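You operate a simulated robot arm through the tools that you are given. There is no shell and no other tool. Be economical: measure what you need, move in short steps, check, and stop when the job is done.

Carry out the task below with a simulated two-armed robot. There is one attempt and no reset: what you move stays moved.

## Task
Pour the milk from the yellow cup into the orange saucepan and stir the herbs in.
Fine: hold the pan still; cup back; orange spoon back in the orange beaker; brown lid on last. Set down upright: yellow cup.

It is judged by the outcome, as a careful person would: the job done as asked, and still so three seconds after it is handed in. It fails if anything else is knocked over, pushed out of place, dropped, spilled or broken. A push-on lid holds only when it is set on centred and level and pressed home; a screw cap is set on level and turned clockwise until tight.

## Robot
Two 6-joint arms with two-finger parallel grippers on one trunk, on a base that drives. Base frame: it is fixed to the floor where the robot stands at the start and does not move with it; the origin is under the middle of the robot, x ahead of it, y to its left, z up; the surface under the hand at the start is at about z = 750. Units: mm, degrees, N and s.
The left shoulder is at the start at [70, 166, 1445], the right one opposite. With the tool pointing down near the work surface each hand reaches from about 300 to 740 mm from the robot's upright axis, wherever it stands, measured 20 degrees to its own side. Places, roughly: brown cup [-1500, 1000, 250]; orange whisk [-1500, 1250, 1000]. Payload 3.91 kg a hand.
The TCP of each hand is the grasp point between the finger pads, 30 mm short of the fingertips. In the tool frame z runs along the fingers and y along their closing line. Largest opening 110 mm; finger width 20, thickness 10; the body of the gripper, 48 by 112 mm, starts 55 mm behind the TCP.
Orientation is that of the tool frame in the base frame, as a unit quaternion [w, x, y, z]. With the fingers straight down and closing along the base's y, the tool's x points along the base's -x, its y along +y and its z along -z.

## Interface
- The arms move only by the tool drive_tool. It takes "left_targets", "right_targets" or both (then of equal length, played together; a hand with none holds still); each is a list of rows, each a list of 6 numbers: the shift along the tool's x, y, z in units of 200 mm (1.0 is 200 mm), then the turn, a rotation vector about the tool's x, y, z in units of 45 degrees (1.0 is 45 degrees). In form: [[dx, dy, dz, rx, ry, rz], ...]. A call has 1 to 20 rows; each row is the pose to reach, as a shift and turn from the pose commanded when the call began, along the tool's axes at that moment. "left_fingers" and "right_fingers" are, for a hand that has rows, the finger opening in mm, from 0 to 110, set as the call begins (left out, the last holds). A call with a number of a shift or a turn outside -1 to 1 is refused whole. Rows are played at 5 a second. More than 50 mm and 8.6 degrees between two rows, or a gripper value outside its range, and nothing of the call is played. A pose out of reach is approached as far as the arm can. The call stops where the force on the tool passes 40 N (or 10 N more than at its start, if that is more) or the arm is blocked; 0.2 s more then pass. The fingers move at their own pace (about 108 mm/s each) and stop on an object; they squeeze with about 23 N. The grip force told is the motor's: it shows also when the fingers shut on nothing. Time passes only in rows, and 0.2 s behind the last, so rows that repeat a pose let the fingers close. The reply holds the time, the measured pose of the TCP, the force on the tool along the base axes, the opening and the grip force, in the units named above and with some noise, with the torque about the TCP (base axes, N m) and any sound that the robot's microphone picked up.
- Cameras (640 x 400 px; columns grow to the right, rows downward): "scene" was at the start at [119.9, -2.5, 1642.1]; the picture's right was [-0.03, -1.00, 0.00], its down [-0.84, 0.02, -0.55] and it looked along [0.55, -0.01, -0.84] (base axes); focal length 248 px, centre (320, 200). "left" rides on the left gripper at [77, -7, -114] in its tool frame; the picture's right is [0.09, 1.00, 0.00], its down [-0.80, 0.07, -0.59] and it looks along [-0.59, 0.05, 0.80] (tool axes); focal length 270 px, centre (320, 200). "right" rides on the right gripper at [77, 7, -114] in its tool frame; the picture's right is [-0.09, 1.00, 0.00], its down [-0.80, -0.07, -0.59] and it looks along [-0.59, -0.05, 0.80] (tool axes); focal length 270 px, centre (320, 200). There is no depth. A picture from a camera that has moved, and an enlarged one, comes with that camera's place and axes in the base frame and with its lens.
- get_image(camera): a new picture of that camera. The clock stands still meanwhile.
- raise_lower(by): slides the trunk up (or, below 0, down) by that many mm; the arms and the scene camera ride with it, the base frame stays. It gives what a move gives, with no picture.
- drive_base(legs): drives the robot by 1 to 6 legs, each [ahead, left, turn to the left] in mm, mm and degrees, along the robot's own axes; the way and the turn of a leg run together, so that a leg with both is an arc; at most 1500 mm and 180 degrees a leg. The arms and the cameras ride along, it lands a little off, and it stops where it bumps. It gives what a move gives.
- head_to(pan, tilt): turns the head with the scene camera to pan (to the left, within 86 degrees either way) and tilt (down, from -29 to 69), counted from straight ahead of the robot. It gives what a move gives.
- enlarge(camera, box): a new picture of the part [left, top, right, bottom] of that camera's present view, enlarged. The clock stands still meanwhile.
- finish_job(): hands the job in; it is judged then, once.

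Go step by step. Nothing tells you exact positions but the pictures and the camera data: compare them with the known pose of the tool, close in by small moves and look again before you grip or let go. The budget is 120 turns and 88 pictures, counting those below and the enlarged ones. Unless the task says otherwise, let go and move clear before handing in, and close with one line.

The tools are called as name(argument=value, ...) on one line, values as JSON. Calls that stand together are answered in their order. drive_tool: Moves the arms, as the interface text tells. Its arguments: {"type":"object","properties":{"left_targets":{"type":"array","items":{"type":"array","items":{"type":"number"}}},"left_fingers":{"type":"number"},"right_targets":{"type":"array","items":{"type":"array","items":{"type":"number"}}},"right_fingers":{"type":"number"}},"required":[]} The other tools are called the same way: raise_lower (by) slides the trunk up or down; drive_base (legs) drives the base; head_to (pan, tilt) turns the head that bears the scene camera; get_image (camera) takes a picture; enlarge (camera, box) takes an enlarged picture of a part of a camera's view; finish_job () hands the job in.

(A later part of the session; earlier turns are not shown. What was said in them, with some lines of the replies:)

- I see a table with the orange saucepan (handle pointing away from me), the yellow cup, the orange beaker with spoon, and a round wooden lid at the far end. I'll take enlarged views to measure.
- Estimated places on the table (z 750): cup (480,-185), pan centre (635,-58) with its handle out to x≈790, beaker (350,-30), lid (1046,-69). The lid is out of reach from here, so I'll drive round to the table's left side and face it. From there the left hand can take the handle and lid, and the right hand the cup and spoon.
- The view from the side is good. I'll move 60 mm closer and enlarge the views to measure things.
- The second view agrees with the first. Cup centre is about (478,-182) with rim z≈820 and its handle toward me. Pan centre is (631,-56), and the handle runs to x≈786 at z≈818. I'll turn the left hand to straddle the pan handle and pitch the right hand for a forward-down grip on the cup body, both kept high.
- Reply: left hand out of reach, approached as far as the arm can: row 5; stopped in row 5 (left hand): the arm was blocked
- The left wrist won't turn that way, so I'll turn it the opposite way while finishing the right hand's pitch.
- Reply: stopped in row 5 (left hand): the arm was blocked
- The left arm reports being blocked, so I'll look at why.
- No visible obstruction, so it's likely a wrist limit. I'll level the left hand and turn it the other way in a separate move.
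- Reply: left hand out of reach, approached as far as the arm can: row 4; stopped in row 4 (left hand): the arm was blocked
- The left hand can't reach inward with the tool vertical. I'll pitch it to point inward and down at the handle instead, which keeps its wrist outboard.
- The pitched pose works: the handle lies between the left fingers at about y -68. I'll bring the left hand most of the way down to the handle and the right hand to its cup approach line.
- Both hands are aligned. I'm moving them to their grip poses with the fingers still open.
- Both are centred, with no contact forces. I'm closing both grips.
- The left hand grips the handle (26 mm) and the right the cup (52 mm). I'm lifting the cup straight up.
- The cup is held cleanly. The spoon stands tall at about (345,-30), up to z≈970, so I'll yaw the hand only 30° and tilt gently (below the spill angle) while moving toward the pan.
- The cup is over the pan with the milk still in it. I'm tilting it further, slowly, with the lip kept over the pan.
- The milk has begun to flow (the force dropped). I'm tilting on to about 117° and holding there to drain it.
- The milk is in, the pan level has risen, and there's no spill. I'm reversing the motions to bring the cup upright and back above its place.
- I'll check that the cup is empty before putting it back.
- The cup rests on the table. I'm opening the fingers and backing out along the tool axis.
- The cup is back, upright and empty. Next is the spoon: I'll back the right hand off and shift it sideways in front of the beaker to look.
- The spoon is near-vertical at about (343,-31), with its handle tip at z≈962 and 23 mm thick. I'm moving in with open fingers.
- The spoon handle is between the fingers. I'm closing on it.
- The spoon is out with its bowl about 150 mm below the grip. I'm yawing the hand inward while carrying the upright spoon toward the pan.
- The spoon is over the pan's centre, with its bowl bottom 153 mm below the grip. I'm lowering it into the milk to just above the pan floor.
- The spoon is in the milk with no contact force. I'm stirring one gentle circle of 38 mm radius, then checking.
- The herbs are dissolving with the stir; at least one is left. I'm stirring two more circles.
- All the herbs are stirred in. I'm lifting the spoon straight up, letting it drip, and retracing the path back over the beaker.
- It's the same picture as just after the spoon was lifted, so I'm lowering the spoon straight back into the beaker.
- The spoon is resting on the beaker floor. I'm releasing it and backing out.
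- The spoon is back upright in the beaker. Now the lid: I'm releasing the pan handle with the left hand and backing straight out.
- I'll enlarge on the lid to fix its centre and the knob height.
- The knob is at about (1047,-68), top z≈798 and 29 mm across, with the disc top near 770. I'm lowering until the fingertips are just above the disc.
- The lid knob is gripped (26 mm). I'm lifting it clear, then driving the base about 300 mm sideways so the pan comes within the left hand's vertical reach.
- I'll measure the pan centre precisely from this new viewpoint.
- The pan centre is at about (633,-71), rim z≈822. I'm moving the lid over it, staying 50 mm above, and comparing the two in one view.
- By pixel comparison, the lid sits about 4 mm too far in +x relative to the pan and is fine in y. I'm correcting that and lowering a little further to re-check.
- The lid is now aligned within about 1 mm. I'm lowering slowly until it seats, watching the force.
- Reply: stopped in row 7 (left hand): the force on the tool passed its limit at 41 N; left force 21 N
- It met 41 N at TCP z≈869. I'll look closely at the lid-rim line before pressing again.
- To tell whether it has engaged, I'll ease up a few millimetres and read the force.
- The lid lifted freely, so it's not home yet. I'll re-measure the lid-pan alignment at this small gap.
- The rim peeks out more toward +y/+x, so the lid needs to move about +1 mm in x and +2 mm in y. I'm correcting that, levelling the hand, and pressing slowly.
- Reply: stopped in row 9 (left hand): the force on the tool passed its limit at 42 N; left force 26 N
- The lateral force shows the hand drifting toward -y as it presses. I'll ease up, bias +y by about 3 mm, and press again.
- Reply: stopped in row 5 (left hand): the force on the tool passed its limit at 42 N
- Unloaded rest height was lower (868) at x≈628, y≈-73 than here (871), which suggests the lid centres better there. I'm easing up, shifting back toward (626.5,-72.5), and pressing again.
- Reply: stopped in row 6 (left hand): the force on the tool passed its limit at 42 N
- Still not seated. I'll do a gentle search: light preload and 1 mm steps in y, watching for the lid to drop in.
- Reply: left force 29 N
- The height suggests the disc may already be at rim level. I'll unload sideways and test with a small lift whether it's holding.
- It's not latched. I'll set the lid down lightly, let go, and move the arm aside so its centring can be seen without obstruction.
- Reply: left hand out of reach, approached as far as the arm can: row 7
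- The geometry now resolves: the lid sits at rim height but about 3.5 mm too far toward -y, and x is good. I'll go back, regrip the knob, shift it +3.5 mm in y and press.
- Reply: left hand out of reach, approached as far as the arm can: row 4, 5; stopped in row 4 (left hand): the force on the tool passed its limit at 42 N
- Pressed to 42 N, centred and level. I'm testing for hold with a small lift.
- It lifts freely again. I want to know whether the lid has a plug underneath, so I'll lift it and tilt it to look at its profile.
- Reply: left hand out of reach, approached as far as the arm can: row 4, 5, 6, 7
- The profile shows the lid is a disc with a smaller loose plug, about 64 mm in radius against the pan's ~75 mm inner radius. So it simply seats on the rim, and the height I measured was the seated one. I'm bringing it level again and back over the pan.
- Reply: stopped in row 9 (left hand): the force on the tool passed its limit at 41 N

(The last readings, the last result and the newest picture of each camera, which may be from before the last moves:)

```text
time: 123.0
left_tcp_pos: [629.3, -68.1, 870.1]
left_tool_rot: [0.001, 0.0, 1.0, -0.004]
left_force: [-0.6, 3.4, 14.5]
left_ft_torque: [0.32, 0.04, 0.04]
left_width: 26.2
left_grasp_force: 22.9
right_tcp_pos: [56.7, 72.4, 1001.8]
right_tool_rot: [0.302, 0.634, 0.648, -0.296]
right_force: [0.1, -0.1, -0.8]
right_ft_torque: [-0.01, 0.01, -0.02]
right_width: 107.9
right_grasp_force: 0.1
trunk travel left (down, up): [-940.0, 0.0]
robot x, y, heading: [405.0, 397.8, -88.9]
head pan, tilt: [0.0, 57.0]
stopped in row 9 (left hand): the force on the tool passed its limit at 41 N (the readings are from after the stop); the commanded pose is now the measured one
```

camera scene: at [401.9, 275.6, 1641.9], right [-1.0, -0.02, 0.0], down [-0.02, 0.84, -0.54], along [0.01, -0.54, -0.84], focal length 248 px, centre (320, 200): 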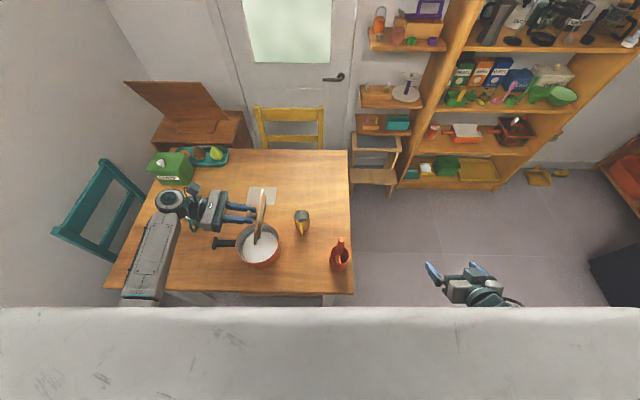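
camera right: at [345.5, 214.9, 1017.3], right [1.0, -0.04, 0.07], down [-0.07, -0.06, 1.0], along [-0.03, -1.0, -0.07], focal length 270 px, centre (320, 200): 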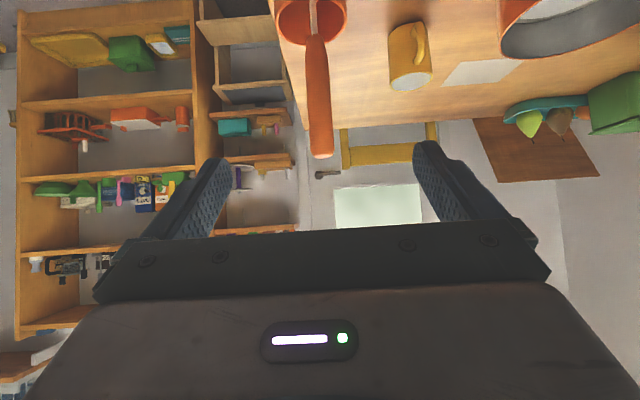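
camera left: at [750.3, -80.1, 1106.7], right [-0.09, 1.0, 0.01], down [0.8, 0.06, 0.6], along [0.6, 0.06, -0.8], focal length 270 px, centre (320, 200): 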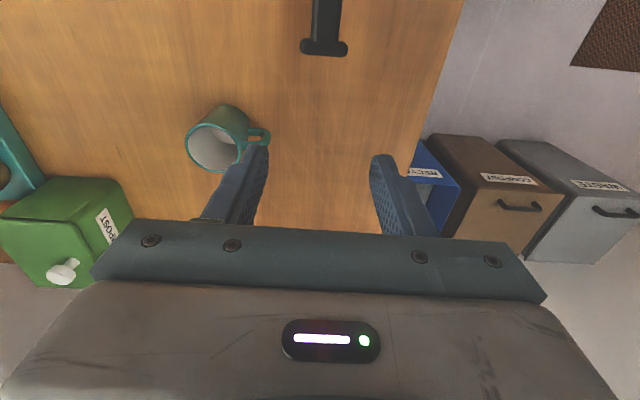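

Seated and pressed (41 N). I'm unloading, releasing, and moving the hand clear to inspect.

drive_tool(left_targets=[[0, -0.003, -0.008, 0.008, 0, 0], [0, -0.006, -0.014, 0.008, 0, 0], [0, -0.006, -0.01, 0.008, 0, 0], [0, -0.006, -0.01, 0.008, 0, 0]])

drive_tool(left_targets=[[0, 0, 0, 0, 0, 0], [0, 0, 0, 0, 0, 0], [0, 0, 0, 0, 0, 0], [0, 0, -0.1, 0, 0, 0], [0, 0, -0.3, 0, 0, 0], [0, 0, -0.5, 0, 0, 0], [-0.2, 0, -0.6, 0, 0, 0], [-0.4, 0, -0.6, 0, 0, 0], [-0.6, 0, -0.6, 0, 0, 0], [-0.8, 0, -0.6, 0, 0, 0], [-1.0, 0, -0.6, 0, 0, 0], [-1.0, 0, -0.6, 0, 0, 0]], left_fingers=60)

enlarge(camera="scene", box=[230, 215, 294, 271])

```text
time: 124.0
left_tcp_pos: [630.3, -71.1, 870.2]
left_tool_rot: [0.001, -0.001, 1.0, -0.005]
left_force: [-0.4, 0.6, 1.1]
left_ft_torque: [0.07, -0.07, 0.05]
left_width: 26.1
left_grasp_force: 22.7
right_tcp_pos: [56.0, 70.6, 1002.7]
right_tool_rot: [0.301, 0.634, 0.648, -0.294]
right_force: [-0.2, -0.5, 0.0]
right_ft_torque: [-0.01, 0.04, 0.04]
right_width: 107.7
right_grasp_force: 0.1
trunk travel left (down, up): [-940.0, 0.0]
robot x, y, heading: [404.3, 396.9, -88.9]
head pan, tilt: [0.0, 57.0]
```

```text
time: 126.6
left_tcp_pos: [828.5, -70.5, 990.6]
left_tool_rot: [0.001, 0.001, 1.0, -0.006]
left_force: [1.0, 0.1, -0.8]
left_ft_torque: [-0.04, -0.01, 0.01]
left_width: 60.2
left_grasp_force: 0.1
right_tcp_pos: [57.0, 70.8, 1002.1]
right_tool_rot: [0.302, 0.634, 0.648, -0.296]
right_force: [0.4, 0.1, -0.3]
right_ft_torque: [0.02, -0.01, 0.03]
right_width: 107.9
right_grasp_force: 0.0
trunk travel left (down, up): [-940.0, 0.0]
robot x, y, heading: [399.4, 392.6, -88.7]
head pan, tilt: [0.0, 57.0]
```

```text
7.14 times, centred on (262, 243) of scene
camera zoom: at [400.9, 275.4, 1641.9], right [-1.0, -0.02, 0.0], down [-0.02, 0.84, -0.54], along [0.01, -0.54, -0.84], focal length 1768 px, centre (734, -107)
```

zoom: 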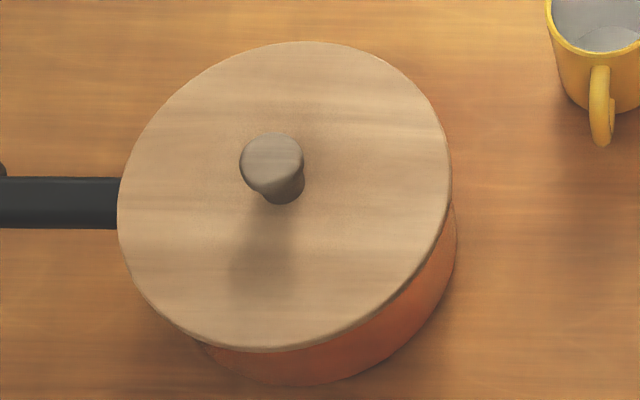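

The lid is level, seated at rim height and concentric with the pan. One last overall check before handing in.

get_image(camera="scene")

enlarge(camera="scene", box=[244, 252, 272, 272])

```text
5 pictures are left
camera scene: at [400.9, 275.4, 1641.9], right [-1.0, -0.02, 0.0], down [-0.02, 0.84, -0.54], along [0.01, -0.54, -0.84], focal length 248 px, centre (320, 200)
```

scene: 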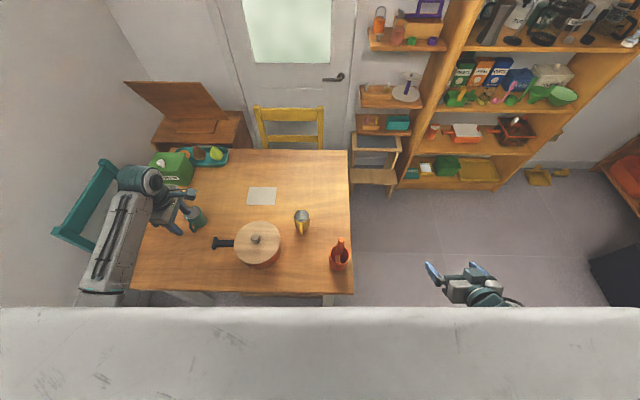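

```text
16.00 times, centred on (258, 262) of scene
camera zoom: at [400.9, 275.4, 1641.9], right [-1.0, -0.02, 0.0], down [-0.02, 0.84, -0.54], along [0.01, -0.54, -0.84], focal length 3960 px, centre (1312, -792)
```

zoom: 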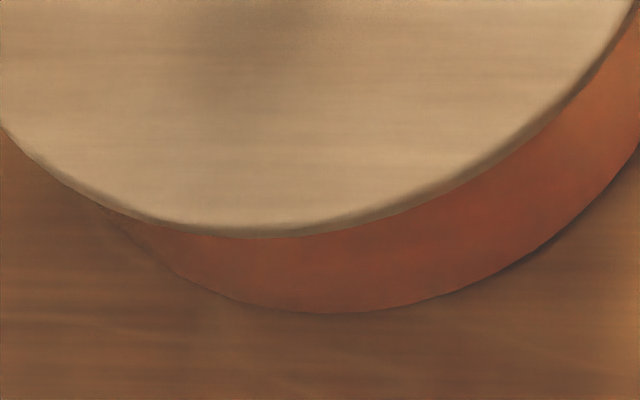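

The lid sits flush with no gap, the cup is upright in its place, the spoon is in its beaker, and nothing else has moved. I'm handing in.

finish_job()

```text
The job is handed in.
```

The milk is in the saucepan with the herbs stirred in, the yellow cup is back upright, the orange spoon is in its beaker, and the brown lid is on last. The lid rests flush on the rim, but it never clicked and it lifted freely each time I tested it. The left hand held the pan for the pour and the stir, but pressing the lid afterwards moved the pan about 3 mm.
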